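You operate a simulated robot arm through the tools that you are given. There is no shell and no other tool.

Carry out the task below with a simulated robot arm. There is one attempt and no reset: what you move stays moved.

## Task
Shut the red knob on the bar, then vent the empty flasks on red P3 and blue P2.
Fine: both valves go back to SHUT; the frozen flask stays shut off under vacuum; all three stay hanging.

The check looks at the end state, three seconds after you hand in, the way a careful person would. Anything else that was tipped, shoved, dropped, spilled or broken makes it a failure.

## Robot
A 7-joint arm with a two-finger parallel gripper, fixed in place. Base frame: the origin is on the floor under the middle of its stand, x ahead of it, y to its left, z up; the work surface is at about z = 860. Units: mm, degrees, N and s.
It reaches about 1479 mm from its shoulder. Its first joint turns from -166.0 to 166.0 degrees. Payload 4.4 kg.
Tool frame: the origin (TCP) lies between the finger pads and is the grasp point; the fingertips stand 23 mm ahead of it; z points along the fingers, y is the line along which they close. The gripper opens to 94 mm. The fingers are 38 mm wide and 10 mm thick; the gripper's body (54 by 96 mm) begins 39 mm behind the TCP.
Orientation is that of the tool frame in the base frame, as a unit quaternion [x, y, z, w]. With the fingers straight down and closing along the base's y, the tool's x points along the base's -x, its y along +y and its z along -z.

## Interface
- The arm moves only by the tool play_rows. Its argument "series" is one flat list of numbers, 7 for each row, row after row: the shift along the tool's x, y, z in mm, then the turn, a rotation vector about the tool's x, y, z in degrees, then the gripper command, from -1 (fully open) to 1 (shut), values between in proportion. In form: [x, y, z, wx, wy, wz, hand, x, y, z, wx, wy, wz, hand, ...]. A call has 1 to 20 rows; each row is the pose to reach, as a shift and turn from the pose commanded when the call began, along the tool's axes at that moment. Each row takes 0.2 s and may step no farther than 50 mm and 8.6 degrees from the row before; otherwise, or with a gripper value out of range, the whole call is refused. A pose out of reach is approached as far as the arm can. The call stops where the force on the tool passes 40 N (or 10 N more than at its start, if that is more) or the arm is blocked; 0.2 s more then pass. Each finger travels about 72 mm/s and halts on what it meets, pressing with about 28 N; the grip force reading is that of the motor and also rises with nothing between the fingers. The clock runs only during rows and for 0.2 s after the last one: add rows that repeat a pose to give the fingers time. It gives the time, the measured TCP pose, the force on the tool (base axes), the opening and the grip force at its end, in the units of the frame above (readings bear some noise), with the torque about the TCP (base axes, N m) and any sound that the robot's microphone picked up, and new pictures: "show" is both (left out), scene, wrist or none.
- Cameras (640 x 400 px; columns grow to the right, rows downward): "scene" is fixed at [398.9, 498.8, 1887.7]; the picture's right is [-0.37, -0.93, 0.00], its down [-0.64, 0.25, -0.73] and it looks along [0.68, -0.27, -0.68] (base axes); focal length 357 px, centre (320, 200). "wrist" rides on the gripper at [86, 16, -74] in the tool frame; the picture's right is [-0.18, 0.98, 0.00], its down [-0.58, -0.11, -0.81] and it looks along [-0.79, -0.15, 0.59] (tool axes); focal length 243 px, centre (320, 200). There is no depth. A picture from a camera that has moved, and an enlarged one, comes with that camera's place and axes in the base frame and with its lens.
- close_up(camera, box): a new picture of the part [left, top, right, bottom] of that camera's present view, enlarged. No time passes.
- sign_off(): hands the job in; it is judged then, once.

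Nothing tells you positions but the pictures and the camera data. Unless the task says otherwise, let go and move clear before handing in.

The tools are called after "Request:" by a JSON object that holds its "api" and its "payload". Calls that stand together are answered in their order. play_rows: Moves the arm, as the interface text tells. Its arguments: {"type":"object","properties":{"series":{"type":"array"},"show":{"type":"string","enum":["both","scene","wrist","none"]}},"required":["series"]} The other tools are called the same way: close_up (camera, box) takes an enlarged picture of a part of a camera's view; sign_off () hands the job in.

At the start:

```text
clock: 0.0
tool_pos: [813.7, -122.3, 1457.4]
tcp_rot: [0.0, 1.0, 0.0, 0.0]
wrist_force: [0.1, -0.5, 0.1]
torque: [-0.03, 0.0, -0.05]
finger_gap: 94.2
finger_force: 0.0
```

scene: 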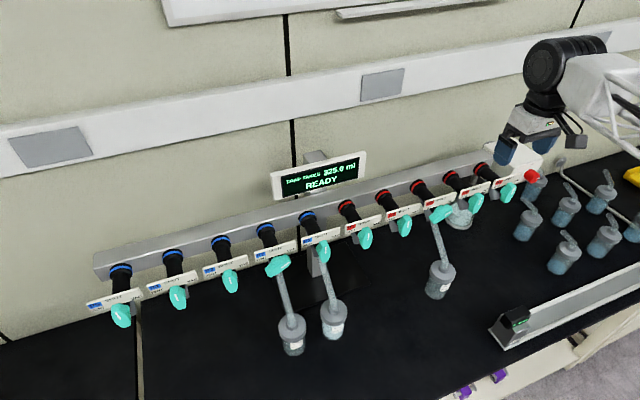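
wrist: 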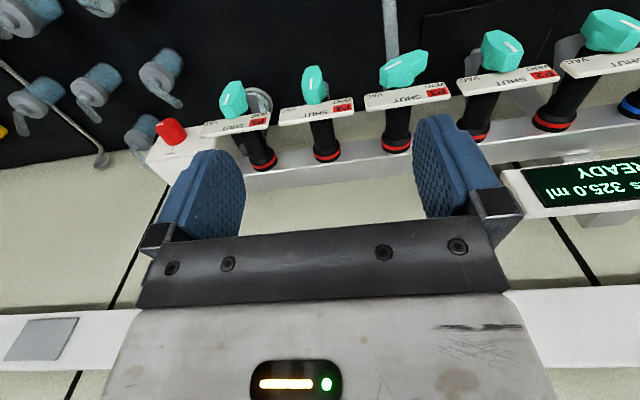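

I see a manifold bar with ten teal valve handles (red and blue ports), three flasks hanging, and a red knob at the right end of the bar. I'll take enlarged pictures first to read labels and handle positions.

Request:
{"api": "close_up", "payload": {"camera": "scene", "box": [320, 140, 560, 290]}}

Request:
{"api": "close_up", "payload": {"camera": "scene", "box": [80, 200, 360, 375]}}

Request:
{"api": "close_up", "payload": {"camera": "wrist", "box": [140, 0, 640, 200]}}

Request:
{"api": "close_up", "payload": {"camera": "scene", "box": [260, 140, 380, 215]}}

```text
2.67 times, centred on (440, 215) of scene
camera zoom: at [398.9, 498.8, 1887.7], right [-0.37, -0.93, 0.0], down [-0.64, 0.25, -0.73], along [0.68, -0.27, -0.68], focal length 951 px, centre (0, 160)
```

zoom: 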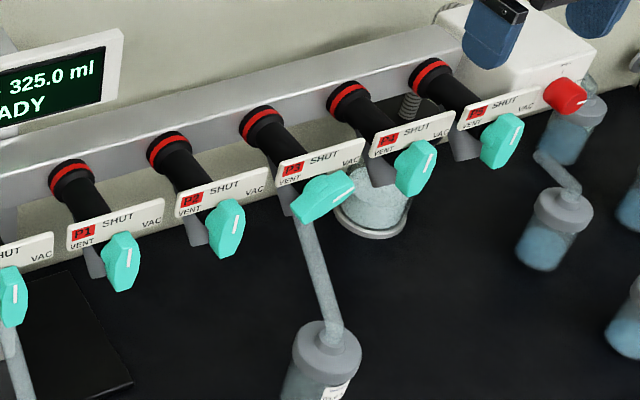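

```text
2.29 times, centred on (220, 288) of scene
camera zoom: at [398.9, 498.8, 1887.7], right [-0.37, -0.93, 0.0], down [-0.64, 0.25, -0.73], along [0.68, -0.27, -0.68], focal length 815 px, centre (549, 0)
```

zoom: 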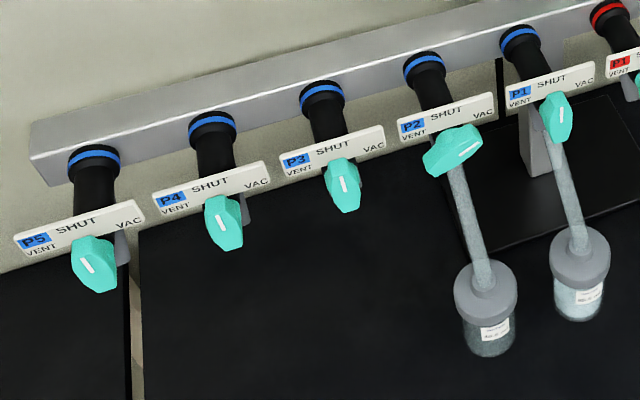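

```text
1.28 times, centred on (390, 100) of wrist
camera zoom: at [725.1, -105.2, 1532.0], right [0.18, 0.98, 0.0], down [0.58, -0.11, 0.81], along [0.79, -0.15, -0.59], focal length 311 px, centre (230, 328)
```

zoom: 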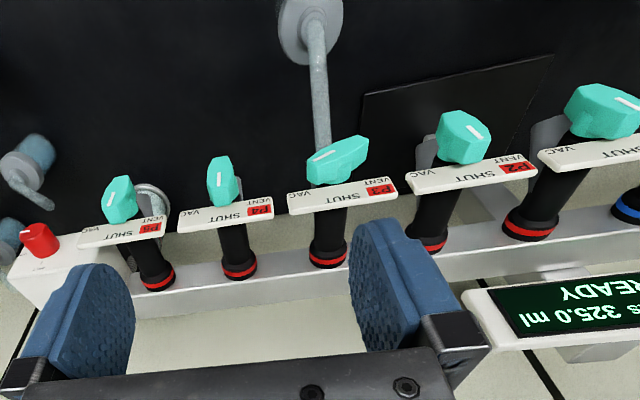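

```text
5.33 times, centred on (320, 178) of scene
camera zoom: at [398.9, 498.8, 1887.7], right [-0.37, -0.93, 0.0], down [-0.64, 0.25, -0.73], along [0.68, -0.27, -0.68], focal length 1903 px, centre (320, 320)
```

zoom: 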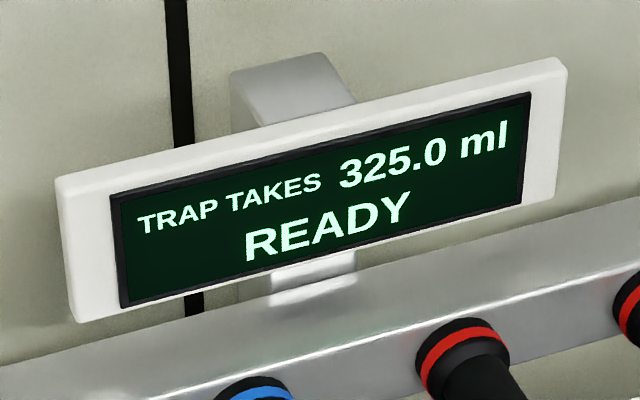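

Handles sit near x≈888, z≈1225 about 110 mm apart (red P3 y≈-32, blue P2 y≈407), and the red knob is near (893,-335,1265). I'll back off and begin turning the gripper so that it can later point at the bar with the camera on top.

Request:
{"api": "play_rows", "payload": {"series": [50, 0, 0, 0, 0, 0, -1, 100, 0, 0, 0, 0, 0, -1, 100, 0, 0, 0, 0, 8.5, -1, 100, 0, 0, 0, 0, 17, -1, 100, 0, 0, 0, 0, 25.5, -1, 100, 0, 0, 0, 0, 34, -1, 100, 0, 0, 0, 0, 42.5, -1, 100, 0, 0, 0, 0, 51, -1, 100, 0, 0, 0, 0, 59.5, -1, 100, 0, 0, 0, 0, 68, -1, 100, 0, 0, 0, 0, 76.5, -1, 100, 0, 0, 0, 0, 85, -1, 100, 0, 0, 0, 0, 90, -1], "show": "both"}}

```text
clock: 2.8
tool_pos: [712.2, -121.0, 1457.5]
tcp_rot: [0.708, 0.707, 0.001, 0.0]
wrist_force: [-0.4, -0.6, 0.0]
torque: [0.0, -0.01, -0.04]
finger_gap: 94.1
finger_force: 0.1
camera wrist: at [727.9, -35.2, 1532.2], right [0.98, -0.19, 0.0], down [-0.11, -0.58, 0.81], along [-0.15, -0.79, -0.59], focal length 243 px, centre (320, 200)
```

scene: 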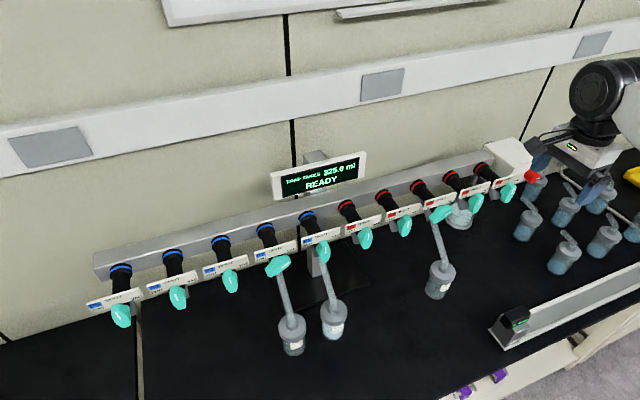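
wrist: 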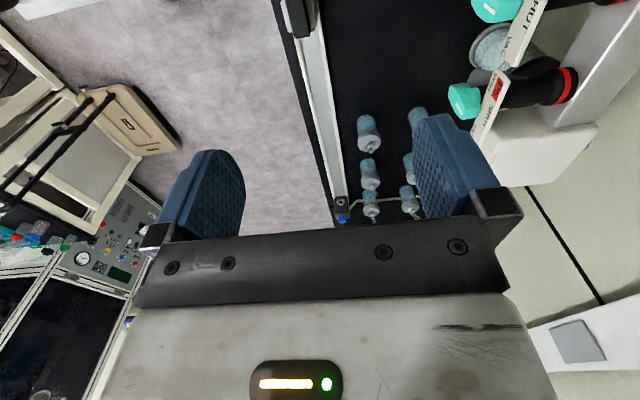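

The turn works so far and the bar is clear of the gripper. I'll continue the other 90° so the camera sits on the bar's side before tilting the fingers forward.

Request:
{"api": "play_rows", "payload": {"series": [0, 0, 0, 0, 0, 8.5, -1, 0, 0, 0, 0, 0, 17, -1, 0, 0, 0, 0, 0, 25.5, -1, 0, 0, 0, 0, 0, 34, -1, 0, 0, 0, 0, 0, 42.5, -1, 0, 0, 0, 0, 0, 51, -1, 0, 0, 0, 0, 0, 59.5, -1, 0, 0, 0, 0, 0, 68, -1, 0, 0, 0, 0, 0, 76.5, -1, 0, 0, 0, 0, 0, 85, -1, 0, 0, 0, 0, 0, 90, -1], "show": "both"}}

```text
clock: 5.2
tool_pos: [713.7, -122.1, 1457.1]
tcp_rot: [1.0, -0.001, 0.0, 0.0]
wrist_force: [0.6, -0.5, 0.0]
torque: [-0.01, 0.01, 0.01]
finger_gap: 94.1
finger_force: 0.2
camera wrist: at [798.1, -138.0, 1531.9], right [-0.19, -0.98, 0.0], down [-0.58, 0.11, 0.81], along [-0.79, 0.15, -0.59], focal length 243 px, centre (320, 200)
```

scene: 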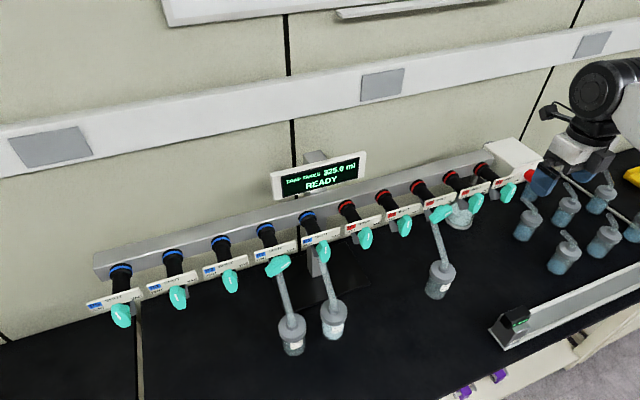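
wrist: 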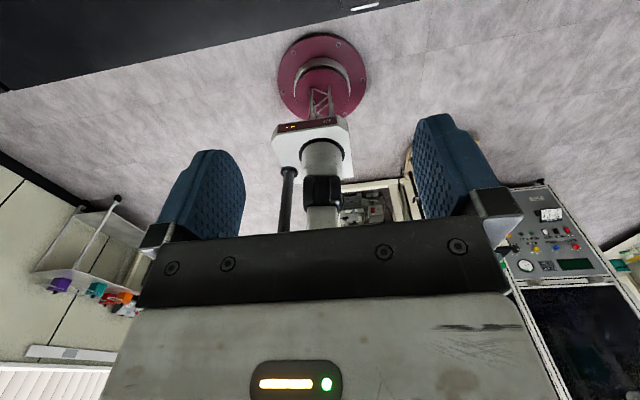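

The gripper now has its camera on the bar side. Next I tilt the fingers from straight down to pointing at the bar (+x), staying about 230 mm above the handles.

Request:
{"api": "play_rows", "payload": {"series": [0, 0, 0, 0, 8.5, 0, -1, 0, 0, 0, 0, 17, 0, -1, 0, 0, 0, 0, 25.5, 0, -1, 0, 0, 0, 0, 34, 0, -1, 0, 0, 0, 0, 42.5, 0, -1, 0, 0, 0, 0, 51, 0, -1, 0, 0, 0, 0, 59.5, 0, -1, 0, 0, 0, 0, 68, 0, -1, 0, 0, 0, 0, 76.5, 0, -1, 0, 0, 0, 0, 85, 0, -1, 0, 0, 0, 0, 90, 0, -1], "show": "both"}}

```text
clock: 7.6
tool_pos: [717.1, -123.5, 1452.9]
tcp_rot: [0.709, 0.0, 0.706, -0.001]
wrist_force: [-4.9, 1.4, 5.1]
torque: [-0.02, 0.26, -0.09]
finger_gap: 93.9
finger_force: 0.1
camera wrist: at [640.9, -138.8, 1540.2], right [0.0, -0.98, -0.18], down [-0.81, 0.11, -0.58], along [0.59, 0.15, -0.8], focal length 243 px, centre (320, 200)
```

scene: 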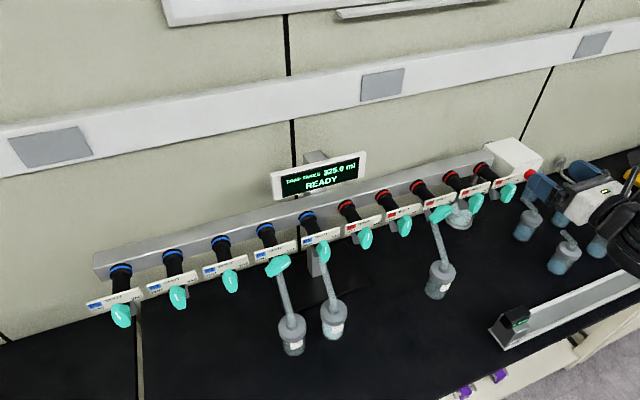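
wrist: 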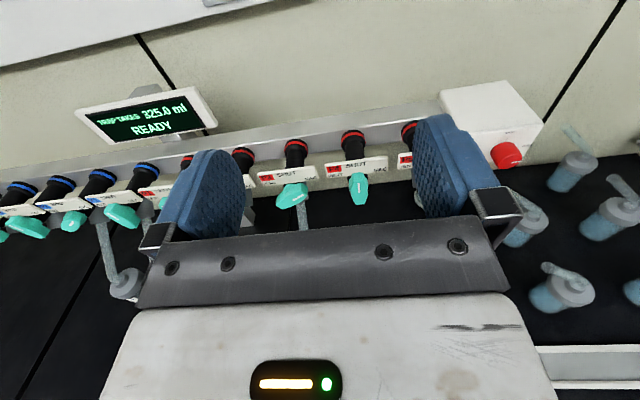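

Now the fingers point at the bar and the camera sees the handles and the red knob from the front. I'll enlarge these.

Request:
{"api": "close_up", "payload": {"camera": "wrist", "box": [400, 70, 560, 170]}}

Request:
{"api": "close_up", "payload": {"camera": "wrist", "box": [240, 120, 440, 245]}}

Request:
{"api": "close_up", "payload": {"camera": "scene", "box": [460, 120, 580, 195]}}

Request:
{"api": "close_up", "payload": {"camera": "scene", "box": [390, 165, 486, 225]}}

Request:
{"api": "close_up", "payload": {"camera": "scene", "box": [230, 215, 342, 285]}}

```text
4.00 times, centred on (480, 120) of wrist
camera zoom: at [640.9, -138.8, 1540.2], right [0.0, -0.98, -0.18], down [-0.81, 0.11, -0.58], along [0.59, 0.15, -0.8], focal length 970 px, centre (-320, 520)
```

zoom: 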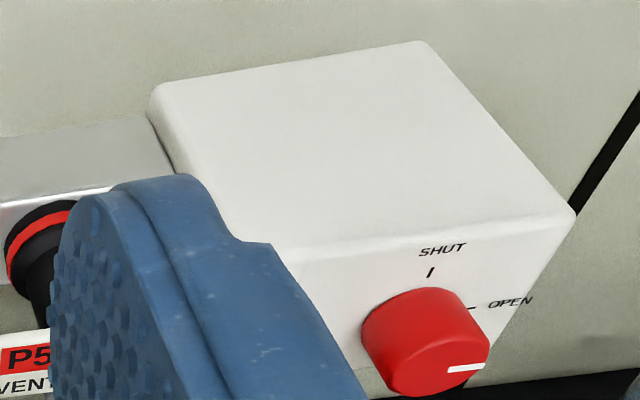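

```text
3.20 times, centred on (340, 182) of wrist
camera zoom: at [640.9, -138.8, 1540.2], right [0.0, -0.98, -0.18], down [-0.81, 0.11, -0.58], along [0.59, 0.15, -0.8], focal length 776 px, centre (256, 256)
```

zoom: 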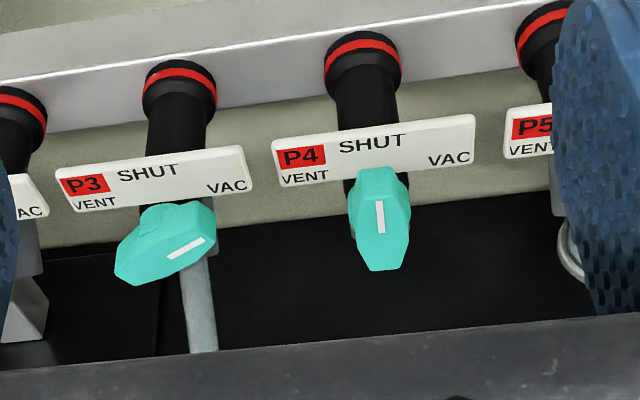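

```text
5.33 times, centred on (520, 158) of scene
camera zoom: at [398.9, 498.8, 1887.7], right [-0.37, -0.93, 0.0], down [-0.64, 0.25, -0.73], along [0.68, -0.27, -0.68], focal length 1903 px, centre (-747, 427)
```

zoom: 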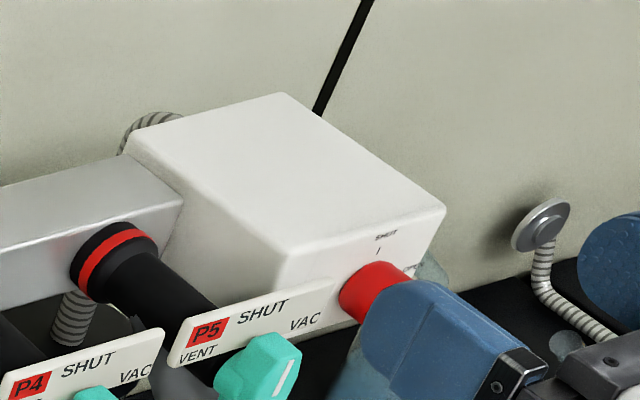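

```text
6.67 times, centred on (438, 195) of scene
camera zoom: at [398.9, 498.8, 1887.7], right [-0.37, -0.93, 0.0], down [-0.64, 0.25, -0.73], along [0.68, -0.27, -0.68], focal length 2378 px, centre (-467, 233)
```

zoom: 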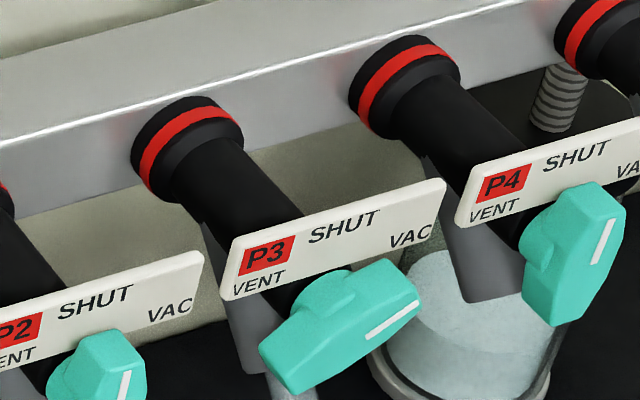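

```text
5.71 times, centred on (286, 250) of scene
camera zoom: at [398.9, 498.8, 1887.7], right [-0.37, -0.93, 0.0], down [-0.64, 0.25, -0.73], along [0.68, -0.27, -0.68], focal length 2038 px, centre (514, -86)
```

zoom: 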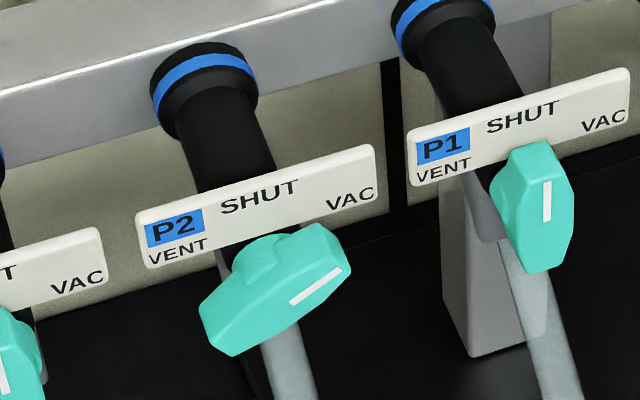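

The red knob is on the box front with its mark to the right (OPEN); SHUT is straight up. The knob appears near (915,-380,1215), so I'll move in front of it at a standoff to measure it better.

Request:
{"api": "play_rows", "payload": {"series": [-22, 38, 4, 0, 0, 0, -1, -45, 75, 8, 0, 0, 0, -1, -67, 113, 12, 0, 0, 0, -1, -90, 150, 16, 0, 0, 0, -1, -112, 188, 20, 0, 0, 0, -1, -135, 226, 24, 0, 0, 0, -1, -157, 263, 26, 0, 0, 0, -1, -157, 263, 26, 0, 0, 0, -1], "show": "both"}}

```text
clock: 9.4
tool_pos: [739.0, -387.8, 1299.4]
tcp_rot: [0.707, 0.001, 0.707, -0.001]
wrist_force: [-0.3, 0.2, -1.0]
torque: [-0.01, -0.04, 0.01]
finger_gap: 93.9
finger_force: 0.1
camera wrist: at [662.5, -402.0, 1386.9], right [0.0, -0.98, -0.18], down [-0.81, 0.11, -0.58], along [0.59, 0.15, -0.79], focal length 243 px, centre (320, 200)
```

scene: 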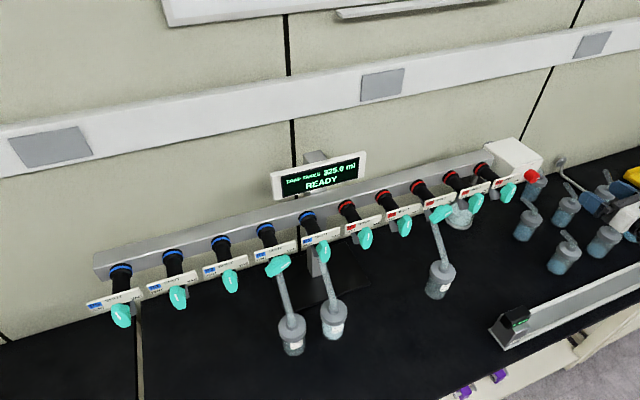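
wrist: 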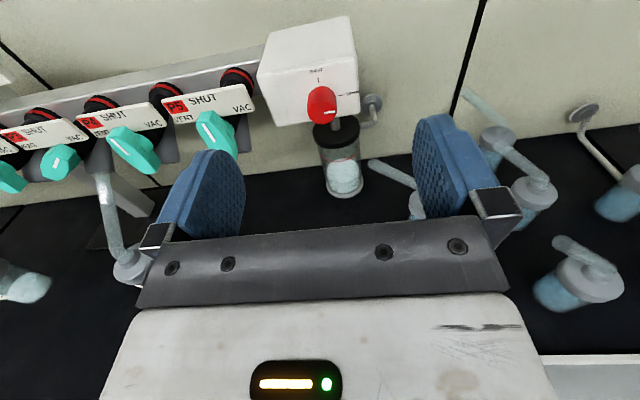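

The knob is now between the finger directions, a jar hangs/stands below the box. I'll enlarge the knob for accurate measurement.

Request:
{"api": "close_up", "payload": {"camera": "wrist", "box": [248, 10, 408, 110]}}

Request:
{"api": "close_up", "payload": {"camera": "scene", "box": [484, 130, 580, 190]}}

Request:
{"api": "close_up", "payload": {"camera": "wrist", "box": [280, 70, 440, 170]}}

```text
4.00 times, centred on (328, 60) of wrist
camera zoom: at [662.5, -402.0, 1386.9], right [0.0, -0.98, -0.18], down [-0.81, 0.11, -0.58], along [0.59, 0.15, -0.79], focal length 970 px, centre (288, 760)
```

zoom: 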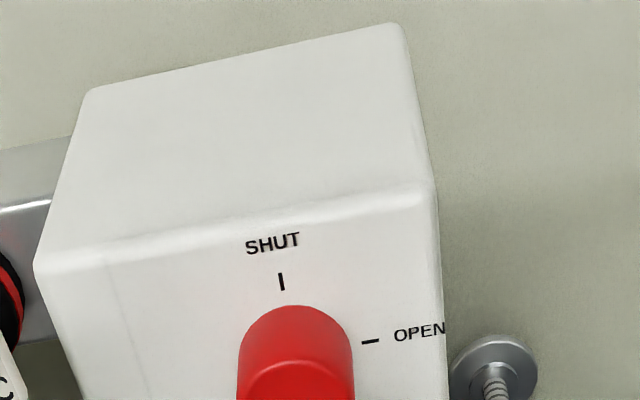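

```text
6.67 times, centred on (532, 160) of scene
camera zoom: at [398.9, 498.8, 1887.7], right [-0.37, -0.93, 0.0], down [-0.64, 0.25, -0.73], along [0.68, -0.27, -0.68], focal length 2378 px, centre (-1093, 467)
```

zoom: 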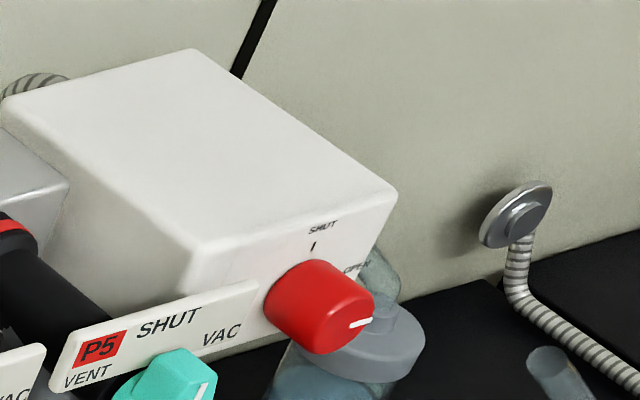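

```text
4.00 times, centred on (360, 120) of wrist
camera zoom: at [662.5, -402.0, 1386.9], right [0.0, -0.98, -0.18], down [-0.81, 0.11, -0.58], along [0.59, 0.15, -0.79], focal length 970 px, centre (160, 520)
```

zoom: 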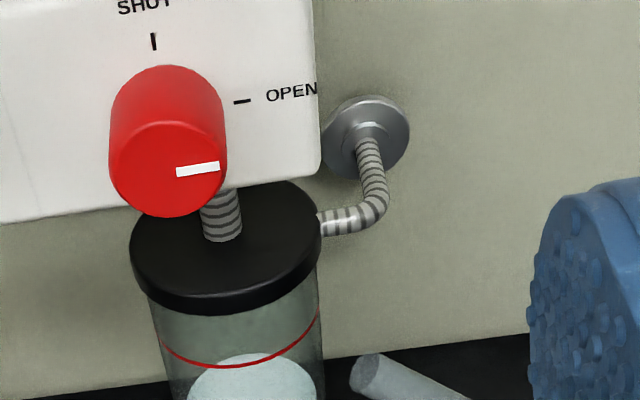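

The knob face centre computes to about (911,-373,1226), 34 mm across, with its mark pointing at OPEN (right). I'll line up 110 mm in front of it and pre-turn the gripper +90° so I can later turn back -90° to SHUT.

Request:
{"api": "play_rows", "payload": {"series": [-25, -4, 20, 0, 0, 0, -0.5, -50, -8, 40, 0, 0, 0, -0.4, -74, -12, 60, 0, 0, 0, -0.3, -74, -12, 60, 0, 0, 8.5, -0.3, -74, -12, 60, 0, 0, 17, -0.3, -74, -12, 60, 0, 0, 25.5, -0.3, -74, -12, 60, 0, 0, 34, -0.3, -74, -12, 60, 0, 0, 42.5, -0.3, -74, -12, 60, 0, 0, 51, -0.3, -74, -12, 60, 0, 0, 59.5, -0.3, -74, -12, 60, 0, 0, 68, -0.3, -74, -12, 60, 0, 0, 76.5, -0.3, -74, -12, 60, 0, 0, 85, -0.3, -74, -12, 60, 0, 0, 90, -0.3, -74, -12, 60, 0, 0, 90, -0.3, -74, -12, 60, 0, 0, 90, -0.3], "show": "both"}}

```text
clock: 12.8
tool_pos: [799.1, -372.2, 1225.8]
tcp_rot: [0.5, -0.5, 0.5, -0.5]
wrist_force: [0.3, -0.4, 0.7]
torque: [0.0, 0.02, -0.04]
finger_gap: 61.2
finger_force: 0.1
camera wrist: at [723.1, -458.6, 1209.9], right [0.0, 0.18, -0.98], down [-0.81, 0.58, 0.11], along [0.59, 0.79, 0.15], focal length 243 px, centre (320, 200)
```

scene: 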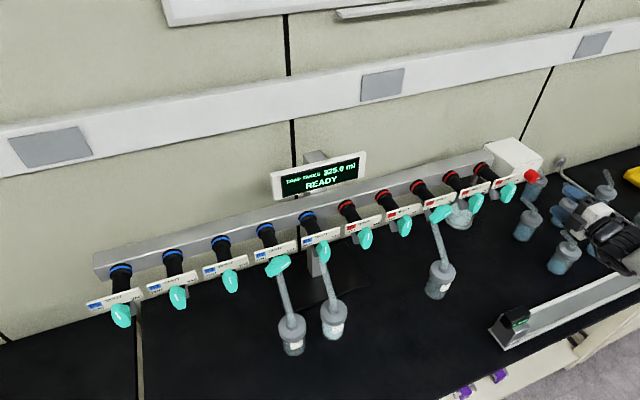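
wrist: 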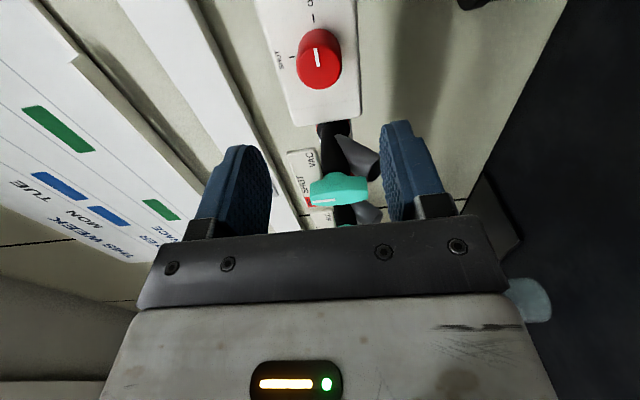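

The pre-turn worked and this side view shows the knob and P5 handle in profile. I'll enlarge for the knob's height and depth.

Request:
{"api": "close_up", "payload": {"camera": "wrist", "box": [240, 0, 400, 100]}}

Request:
{"api": "close_up", "payload": {"camera": "wrist", "box": [270, 120, 400, 230]}}

```text
4.00 times, centred on (320, 50) of wrist
camera zoom: at [723.1, -458.6, 1209.9], right [0.0, 0.18, -0.98], down [-0.81, 0.58, 0.11], along [0.59, 0.79, 0.15], focal length 970 px, centre (320, 800)
```

zoom: 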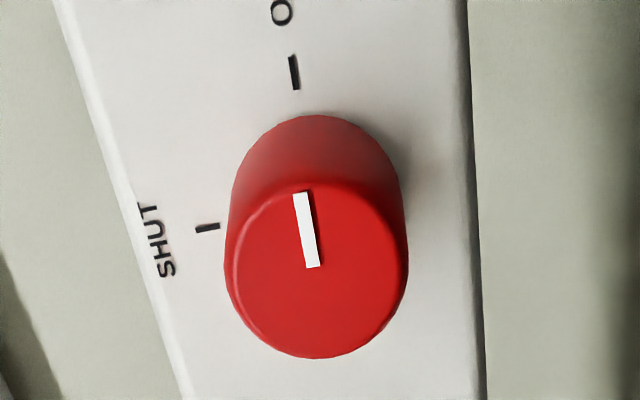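

```text
3.64 times, centred on (335, 175) of wrist
camera zoom: at [723.1, -458.6, 1209.9], right [0.0, 0.18, -0.98], down [-0.81, 0.58, 0.11], along [0.59, 0.79, 0.15], focal length 882 px, centre (266, 291)
```

zoom: 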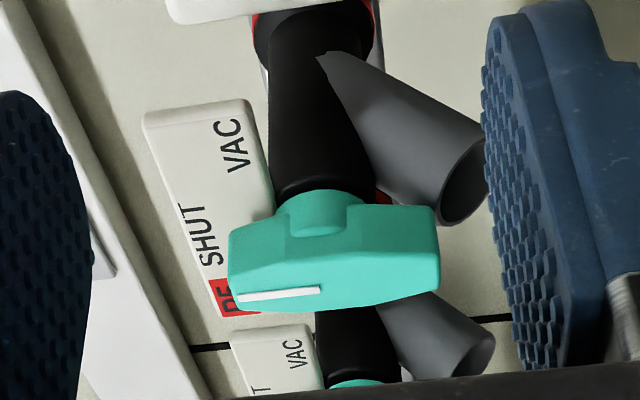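

The knob's centre comes out at y≈-372.5, z≈1227, face x≈911 and box front ≈937, so the gripper is aligned within 1 mm. I'll advance straight so that the fingertips stop ~7 mm short of the box, then close on the knob.

Request:
{"api": "play_rows", "payload": {"series": [0, 0, 35, 0, 0, 0, -0.3, 0, 0, 70, 0, 0, 0, -0.3, 0, 0, 90, 0, 0, 0, -0.3, 0, 0, 106, 0, 0, 0, -0.3, 0, 0, 106, 0, 0, 0, -0.3], "show": "both"}}

```text
clock: 14.0
tool_pos: [906.3, -373.2, 1224.1]
tcp_rot: [0.501, -0.501, 0.499, -0.5]
wrist_force: [-0.1, 0.6, -0.1]
torque: [0.03, -0.03, 0.02]
finger_gap: 60.8
finger_force: 0.0
camera wrist: at [829.5, -458.9, 1209.3], right [0.0, 0.18, -0.98], down [-0.81, 0.58, 0.11], along [0.59, 0.79, 0.15], focal length 243 px, centre (320, 200)
```

scene: 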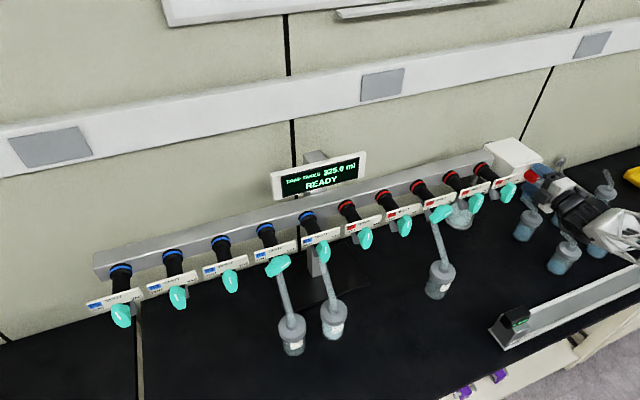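
wrist: 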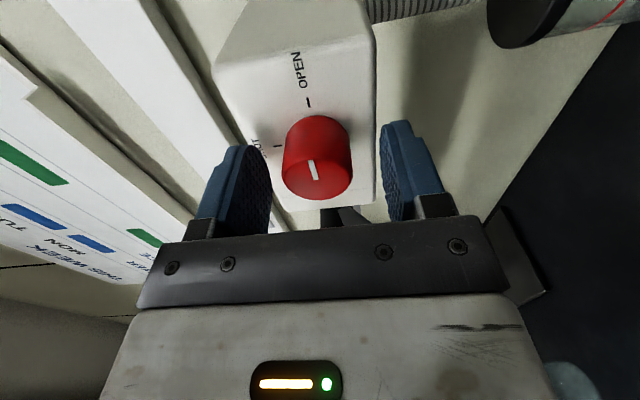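

The knob is centred between the fingers with no contact yet. I'll close on it now and check the grip.

Request:
{"api": "play_rows", "payload": {"series": [0, 0, 0, 0, 0, 0, 0.3, 0, 0, 0, 0, 0, 0, 0.7, 0, 0, 0, 0, 0, 0, 1, 0, 0, 0, 0, 0, 0, 1, 0, 0, 0, 0, 0, 0, 1], "show": "wrist"}}

```text
clock: 15.2
tool_pos: [906.3, -373.2, 1225.3]
tcp_rot: [0.5, -0.5, 0.5, -0.5]
wrist_force: [12.3, -2.9, 14.0]
torque: [0.02, 0.45, -0.04]
finger_gap: 34.0
finger_force: 44.9
camera wrist: at [829.4, -458.9, 1210.2], right [0.0, 0.18, -0.98], down [-0.81, 0.58, 0.11], along [0.59, 0.79, 0.15], focal length 243 px, centre (320, 200)
```

wrist: 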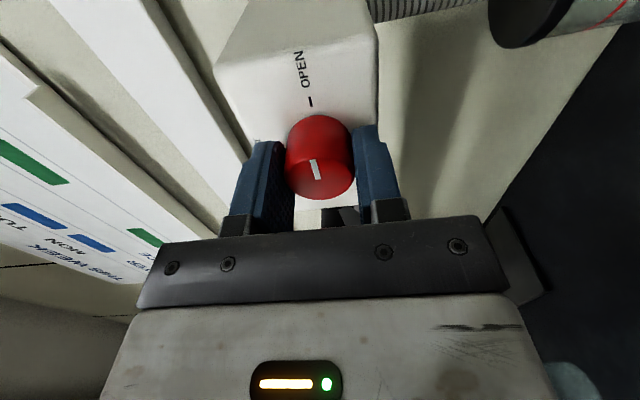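

The knob is held (34 mm). There is a small upward reaction, so I'll shift up ~1.5 mm and begin turning counter-clockwise toward SHUT, checking partway.

Request:
{"api": "play_rows", "payload": {"series": [0, -1.5, 0, 0, 0, 0, 1, 0, -1.5, 0, 0, 0, -6, 1, 0, -1.5, 0, 0, 0, -12, 1, 0, -1.5, 0, 0, 0, -18, 1, 0, -1.5, 0, 0, 0, -24, 1, 0, -1.5, 0, 0, 0, -30, 1], "show": "wrist"}}

```text
clock: 16.6
tool_pos: [904.5, -373.1, 1225.0]
tcp_rot: [0.614, -0.355, 0.611, -0.352]
wrist_force: [9.1, -5.5, -15.1]
torque: [0.01, -0.26, 0.77]
finger_gap: 33.6
finger_force: 45.2
camera wrist: at [829.4, -455.6, 1255.1], right [0.0, -0.33, -0.94], down [-0.81, 0.56, -0.2], along [0.59, 0.76, -0.27], focal length 243 px, centre (320, 200)
```

wrist: 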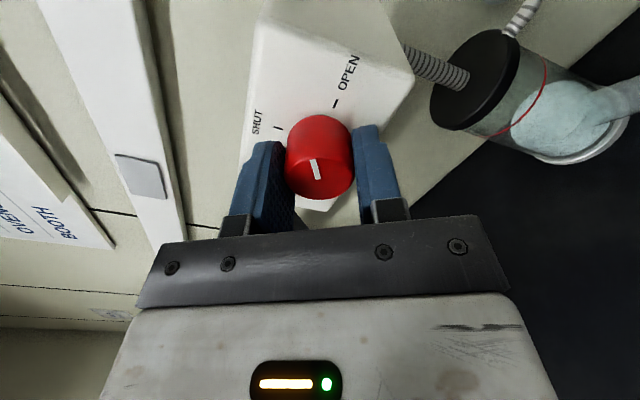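

The knob turns with the gripper. The reaction reversed a little, so I'll lower by ~0.7 mm and keep turning the remaining 60° in two stages.

Request:
{"api": "play_rows", "payload": {"series": [-0.4, 0.6, 0, 0, 0, -6, 1, -0.4, 0.6, 0, 0, 0, -12, 1, -0.4, 0.6, 0, 0, 0, -18, 1, -0.4, 0.6, 0, 0, 0, -24, 1, -0.4, 0.6, 0, 0, 0, -30, 1], "show": "wrist"}}

```text
clock: 17.6
tool_pos: [904.6, -374.3, 1224.6]
tcp_rot: [0.67, -0.228, 0.669, -0.227]
wrist_force: [22.4, -13.3, -1.1]
torque: [0.03, -0.18, 0.32]
finger_gap: 33.7
finger_force: 45.4
stopped in row 4: the force on the tool passed its limit at 45 N (the readings are from after the stop); the commanded pose is now the measured one
camera wrist: at [829.4, -438.5, 1284.0], right [0.0, -0.67, -0.74], down [-0.81, 0.44, -0.39], along [0.59, 0.6, -0.54], focal length 243 px, centre (320, 200)
```

wrist: 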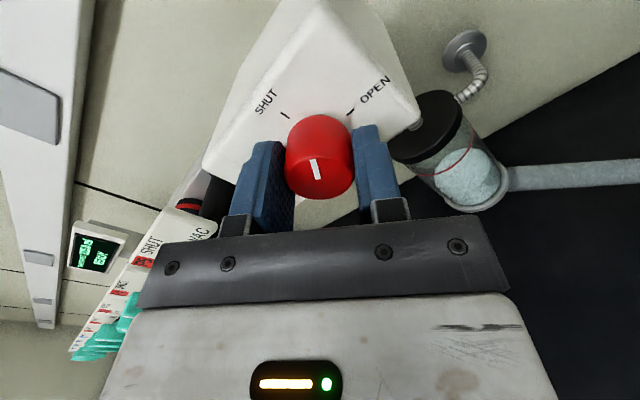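

The turn stopped at a 45 N force, with the knob about 52° turned. I'll release to shed the built-up strain and look at where the mark is before re-gripping.

Request:
{"api": "play_rows", "payload": {"series": [0, 0, 0, 0, 0, 0, 0.2, 0, 0, 0, 0, 0, 0, -0.1, 0, 0, 0, 0, 0, 0, -0.1, 0, 0, 0, 0, 0, 0, -0.1], "show": "wrist"}}

Request:
{"api": "close_up", "payload": {"camera": "wrist", "box": [240, 90, 400, 210]}}

```text
clock: 18.6
tool_pos: [904.3, -372.6, 1224.5]
tcp_rot: [0.67, -0.227, 0.669, -0.227]
wrist_force: [-0.5, 0.3, -0.5]
torque: [-0.05, 0.01, 0.01]
finger_gap: 51.8
finger_force: 0.0
camera wrist: at [828.9, -438.1, 1284.5], right [0.0, -0.67, -0.74], down [-0.81, 0.44, -0.39], along [0.59, 0.6, -0.54], focal length 243 px, centre (320, 200)
```

wrist: 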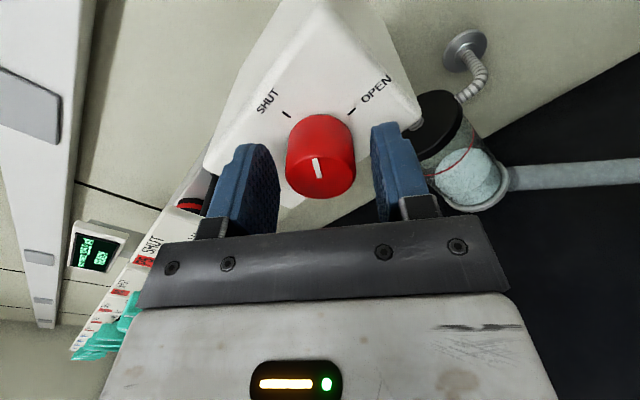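

```text
3.33 times, centred on (320, 150) of wrist
camera zoom: at [828.9, -438.1, 1284.5], right [0.0, -0.67, -0.74], down [-0.81, 0.44, -0.39], along [0.59, 0.6, -0.54], focal length 809 px, centre (320, 367)
```

zoom: 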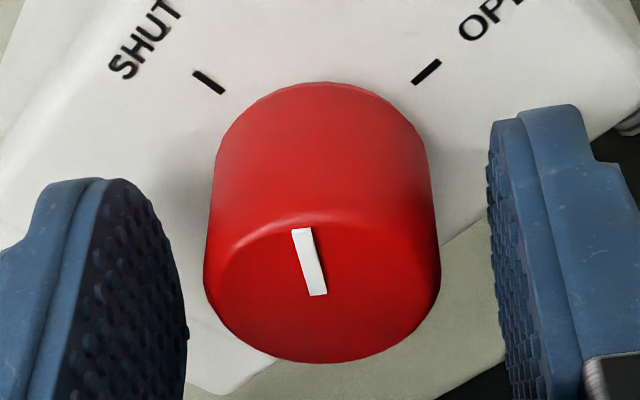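

The mark has moved about 52° with 38° left to SHUT. I'll raise the gripper ~2 mm to re-centre, re-grip, and check the strain before turning slowly.

Request:
{"api": "play_rows", "payload": {"series": [1.6, -1.2, 1, 0, 0, 0, -0.1, 1.6, -1.2, 1, 0, 0, 0, -0.1, 1.6, -1.2, 1, 0, 0, 0, 0.3, 1.6, -1.2, 1, 0, 0, 0, 0.6, 1.6, -1.2, 1, 0, 0, 0, 1, 1.6, -1.2, 1, 0, 0, 0, 1], "show": "wrist"}}

```text
clock: 20.0
tool_pos: [906.4, -374.5, 1225.5]
tcp_rot: [0.67, -0.228, 0.669, -0.226]
wrist_force: [6.5, -26.2, -17.4]
torque: [-0.03, -0.44, 0.02]
finger_gap: 33.9
finger_force: 45.3
camera wrist: at [830.0, -439.3, 1285.2], right [0.0, -0.67, -0.74], down [-0.81, 0.44, -0.39], along [0.59, 0.6, -0.54], focal length 243 px, centre (320, 200)
```

wrist: 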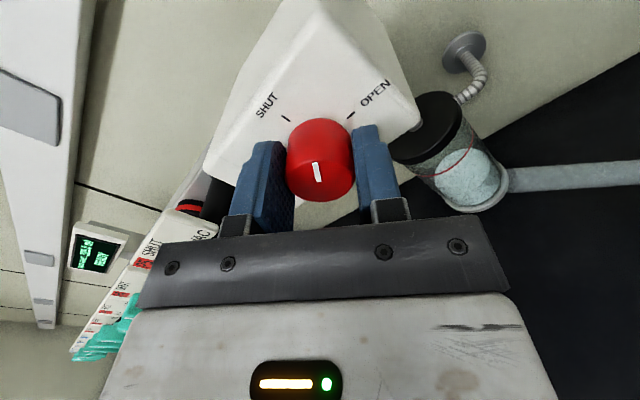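

The grip reads ~31 N along the closing direction, so the gripper must shift toward its +y. I'll nudge 1 mm and read how the force changes.

Request:
{"api": "play_rows", "payload": {"series": [0, 0.5, 0, 0, 0, 0, 1, 0, 1, 0, 0, 0, 0, 1, 0, 1, 0, 0, 0, 0, 1], "show": "none"}}

```text
clock: 20.8
tool_pos: [905.8, -374.8, 1226.0]
tcp_rot: [0.67, -0.227, 0.669, -0.227]
wrist_force: [-18.1, -14.9, -19.2]
torque: [0.01, -0.39, 0.04]
finger_gap: 33.9
finger_force: 45.2
```

Stiffness is about 8 N/mm along that axis, so I'll shift another 2.5 mm in +y.

Request:
{"api": "play_rows", "payload": {"series": [0, 0.8, 0, 0, 0, 0, 1, 0, 1.6, 0, 0, 0, 0, 1, 0, 2.4, 0, 0, 0, 0, 1, 0, 2.4, 0, 0, 0, 0, 1], "show": "none"}}

```text
clock: 21.8
tool_pos: [905.6, -375.2, 1225.2]
tcp_rot: [0.67, -0.226, 0.67, -0.228]
wrist_force: [-12.2, 9.3, 2.9]
torque: [0.0, 0.03, -0.66]
finger_gap: 33.7
finger_force: 45.2
stopped in row 4: the force on the tool passed its limit at 42 N (the readings are from after the stop); the commanded pose is now the measured one
```

Strain is now small. I'll turn slowly -20° at 2.5° per row.

Request:
{"api": "play_rows", "payload": {"series": [0, 0, 0, 0, 0, -2.5, 1, 0, 0, 0, 0, 0, -5, 1, 0, 0, 0, 0, 0, -7.5, 1, 0, 0, 0, 0, 0, -10, 1, 0, 0, 0, 0, 0, -12.5, 1, 0, 0, 0, 0, 0, -15, 1, 0, 0, 0, 0, 0, -17.5, 1, 0, 0, 0, 0, 0, -20, 1], "show": "wrist"}}

```text
clock: 23.6
tool_pos: [906.5, -375.5, 1226.1]
tcp_rot: [0.699, -0.106, 0.699, -0.108]
wrist_force: [-2.8, 24.2, 5.9]
torque: [-0.03, -0.9, -0.44]
finger_gap: 33.5
finger_force: 45.3
camera wrist: at [830.2, -415.5, 1304.0], right [0.0, -0.88, -0.47], down [-0.81, 0.28, -0.52], along [0.59, 0.38, -0.71], focal length 243 px, centre (320, 200)
```

wrist: 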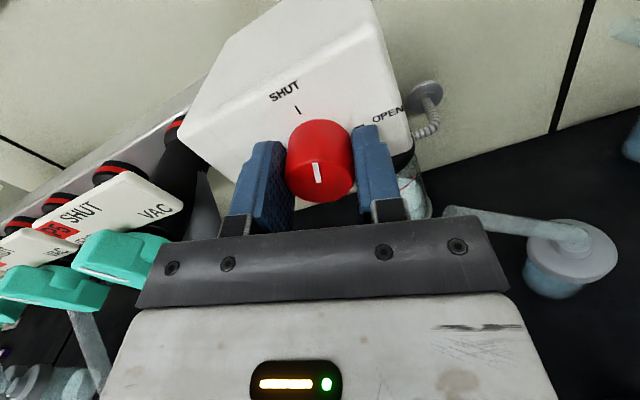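

About 17° remain. I'll shift ~2 mm toward +y base to relieve the side force and finish the turn.

Request:
{"api": "play_rows", "payload": {"series": [0, -1, 0, 0, 0, 0, 1, 0, -2, 0, 0, 0, -2.5, 1, 0, -2, 0, 0, 0, -5, 1, 0, -2, 0, 0, 0, -7.5, 1, 0, -2, 0, 0, 0, -10, 1, 0, -2, 0, 0, 0, -12.5, 1, 0, -2, 0, 0, 0, -15, 1, 0, -2, 0, 0, 0, -17.5, 1, 0, -2, 0, 0, 0, -17.5, 1], "show": "wrist"}}

```text
clock: 24.9
tool_pos: [905.6, -374.7, 1226.4]
tcp_rot: [0.706, -0.046, 0.705, -0.047]
wrist_force: [12.4, -11.9, -0.6]
torque: [0.0, -0.07, 0.26]
finger_gap: 33.8
finger_force: 45.3
stopped in row 6: the force on the tool passed its limit at 42 N (the readings are from after the stop); the commanded pose is now the measured one
camera wrist: at [830.1, -401.5, 1309.9], right [0.0, -0.95, -0.31], down [-0.81, 0.19, -0.56], along [0.59, 0.25, -0.77], focal length 243 px, centre (320, 200)
```

wrist: 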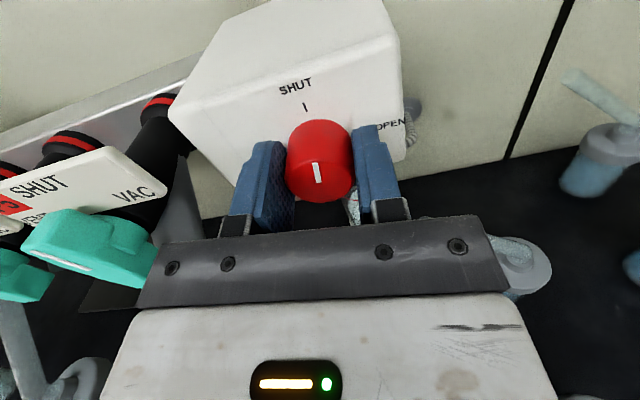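

About 7.5° remain after another force stop; strain has reset. I'll finish the turn slowly.

Request:
{"api": "play_rows", "payload": {"series": [0, 0, 0, 0, 0, -1.5, 1, 0, 0, 0, 0, 0, -3, 1, 0, 0, 0, 0, 0, -4.5, 1, 0, 0, 0, 0, 0, -6, 1, 0, 0, 0, 0, 0, -7.5, 1, 0, 0, 0, 0, 0, -7.5, 1], "show": "wrist"}}

Request:
{"api": "close_up", "payload": {"camera": "wrist", "box": [240, 60, 400, 210]}}

```text
clock: 26.2
tool_pos: [906.3, -375.9, 1225.3]
tcp_rot: [0.708, -0.001, 0.706, 0.0]
wrist_force: [6.3, -24.6, -3.0]
torque: [-0.08, -0.44, 0.35]
finger_gap: 33.8
finger_force: 45.3
camera wrist: at [830.2, -390.3, 1312.8], right [0.0, -0.98, -0.18], down [-0.81, 0.11, -0.58], along [0.59, 0.15, -0.79], focal length 243 px, centre (320, 200)
```

wrist: 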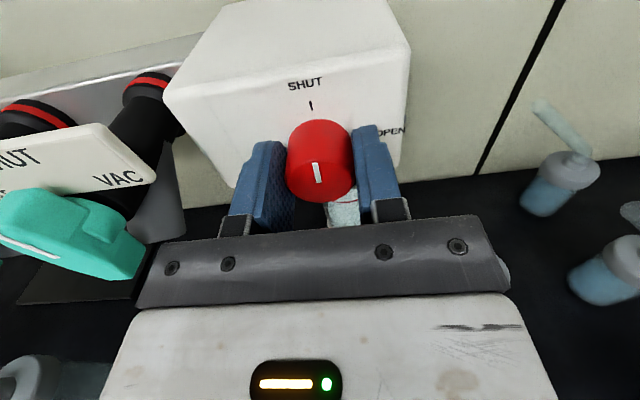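

```text
2.67 times, centred on (320, 135) of wrist
camera zoom: at [830.2, -390.3, 1312.8], right [0.0, -0.98, -0.18], down [-0.81, 0.11, -0.58], along [0.59, 0.15, -0.79], focal length 647 px, centre (320, 373)
```

zoom: 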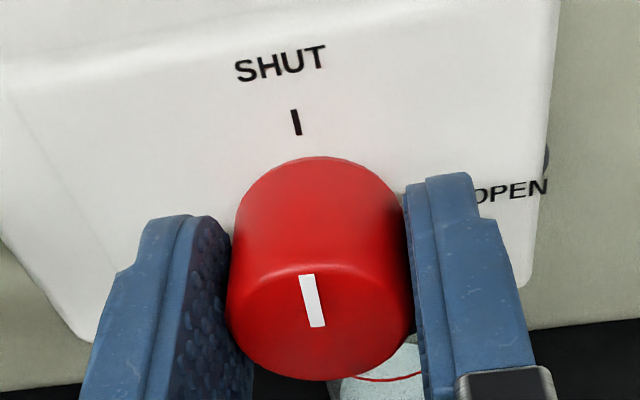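

The mark is now in line with the SHUT tick. I'll release and back away, then check it.

Request:
{"api": "play_rows", "payload": {"series": [0, 0, 0, 0, 0, 0, 0.2, 0, 0, 0, 0, 0, 0, -0.2, 0, 0, 0, 0, 0, 0, -0.3, 0, 0, -25, 0, 0, 0, -0.3, 0, 0, -60, 0, 0, 0, -0.3, 0, 0, -100, 0, 0, 0, -0.3, 0, 0, -130, 0, 0, 0, -0.3, 0, 0, -130, 0, 0, 0, -0.3], "show": "both"}}

Request:
{"api": "close_up", "payload": {"camera": "wrist", "box": [240, 0, 400, 110]}}

Request:
{"api": "close_up", "payload": {"camera": "scene", "box": [484, 130, 580, 190]}}

```text
clock: 28.1
tool_pos: [775.0, -372.9, 1226.6]
tcp_rot: [0.708, 0.0, 0.707, 0.0]
wrist_force: [0.0, -0.5, 0.1]
torque: [0.01, -0.01, -0.03]
finger_gap: 61.0
finger_force: 0.1
camera wrist: at [699.1, -388.8, 1313.5], right [0.0, -0.98, -0.18], down [-0.81, 0.11, -0.58], along [0.59, 0.15, -0.79], focal length 243 px, centre (320, 200)
```

scene: 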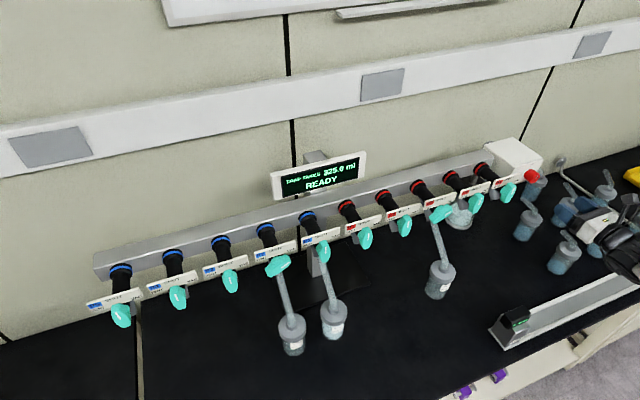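
wrist: 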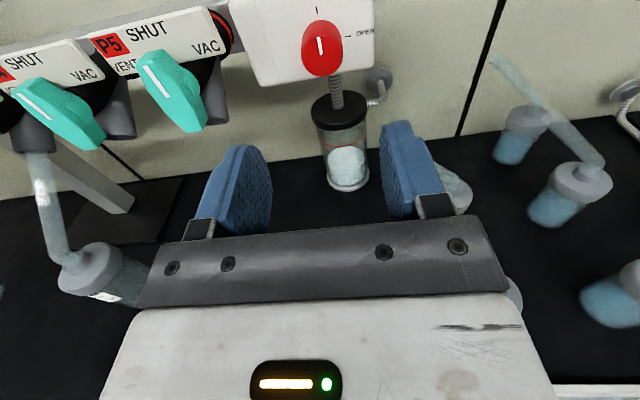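

```text
3.64 times, centred on (320, 55) of wrist
camera zoom: at [699.1, -388.8, 1313.5], right [0.0, -0.98, -0.18], down [-0.81, 0.11, -0.58], along [0.59, 0.15, -0.79], focal length 882 px, centre (320, 727)
```

zoom: 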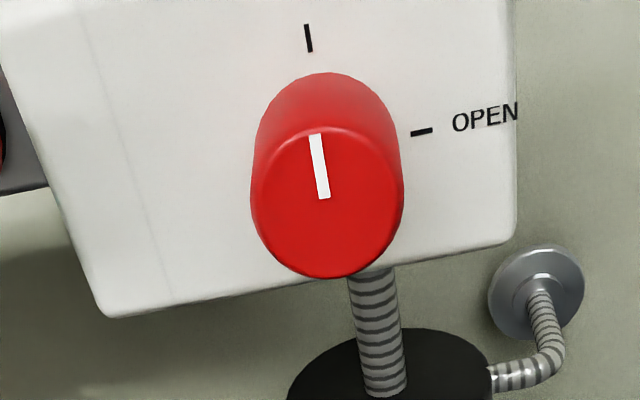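

```text
6.67 times, centred on (532, 160) of scene
camera zoom: at [398.9, 498.8, 1887.7], right [-0.37, -0.93, 0.0], down [-0.64, 0.25, -0.73], along [0.68, -0.27, -0.68], focal length 2378 px, centre (-1093, 467)
```

zoom: 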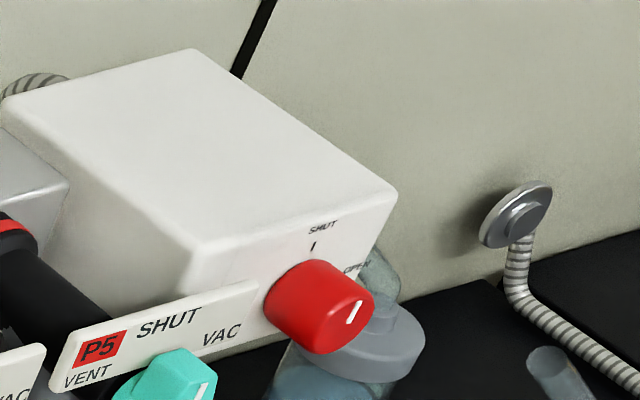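

The red knob is clearly at SHUT. Next I retreat a bit and move sideways in front of red P3 to measure its handle.

Request:
{"api": "play_rows", "payload": {"series": [25, 0, -20, 0, 0, 0, -0.3, 50, -10, -40, 0, 0, 0, -0.3, 74, -40, -55, 0, 0, 0, -0.3, 74, -85, -60, 0, 0, 0, -0.3, 74, -130, -60, 0, 0, 0, -0.3, 74, -175, -60, 0, 0, 0, -0.3, 74, -220, -60, 0, 0, 0, -0.3, 74, -265, -60, 0, 0, 0, -0.3, 74, -310, -60, 0, 0, 0, -0.3, 74, -342, -60, 0, 0, 0, -0.3, 74, -342, -60, 0, 0, 0, -0.3], "show": "both"}}

Request:
{"api": "close_up", "payload": {"camera": "wrist", "box": [240, 40, 400, 140]}}

```text
clock: 30.6
tool_pos: [745.9, -33.5, 1246.0]
tcp_rot: [0.735, -0.001, 0.678, -0.002]
wrist_force: [-1.1, -0.4, 0.0]
torque: [0.01, 0.06, 0.0]
finger_gap: 61.2
finger_force: 0.0
stopped in row 11: the arm was blocked; the commanded pose is now the measured one
camera wrist: at [675.4, -49.9, 1339.3], right [-0.02, -0.98, -0.19], down [-0.85, 0.11, -0.51], along [0.53, 0.15, -0.84], focal length 243 px, centre (320, 200)
```

scene: 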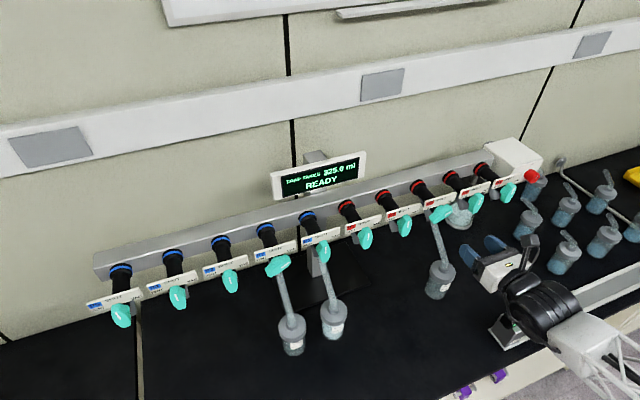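
wrist: 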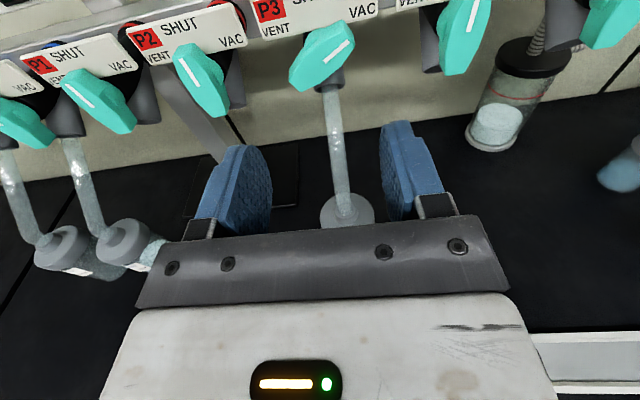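

```text
4.00 times, centred on (320, 90) of wrist
camera zoom: at [675.4, -49.9, 1339.3], right [-0.02, -0.98, -0.19], down [-0.85, 0.11, -0.51], along [0.53, 0.15, -0.84], focal length 970 px, centre (320, 640)
```

zoom: 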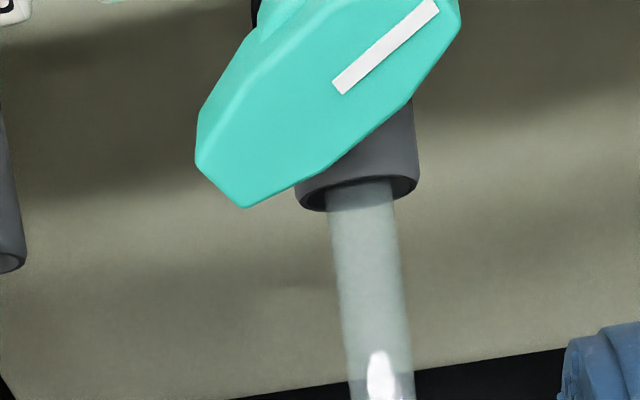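

The arm was blocked by its own limits that close in (slightly tilted down now), so I shouldn't retreat so far here. I'll enlarge the P3 handle from this view.

Request:
{"api": "close_up", "payload": {"camera": "wrist", "box": [240, 0, 400, 100]}}

Request:
{"api": "close_up", "payload": {"camera": "scene", "box": [400, 170, 480, 220]}}

```text
4.00 times, centred on (320, 50) of wrist
camera zoom: at [675.4, -49.9, 1339.3], right [-0.02, -0.98, -0.19], down [-0.85, 0.11, -0.51], along [0.53, 0.15, -0.84], focal length 970 px, centre (320, 800)
```

zoom: 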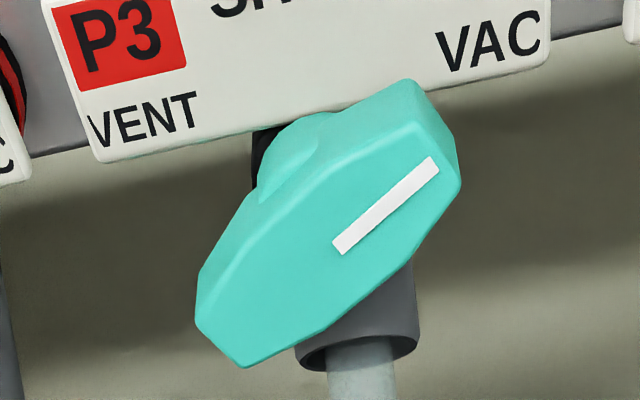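

```text
8.00 times, centred on (440, 195) of scene
camera zoom: at [398.9, 498.8, 1887.7], right [-0.37, -0.93, 0.0], down [-0.64, 0.25, -0.73], along [0.68, -0.27, -0.68], focal length 2854 px, centre (-640, 240)
```

zoom: 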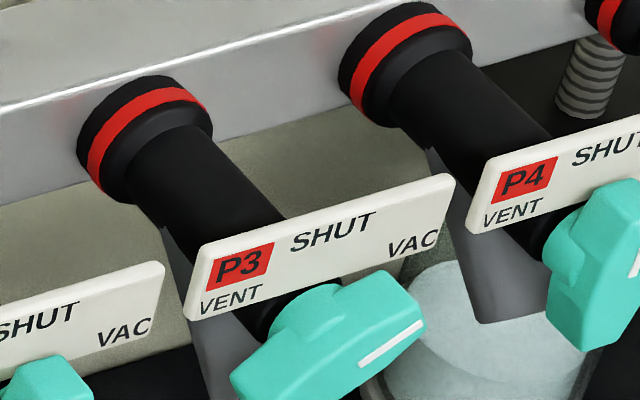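

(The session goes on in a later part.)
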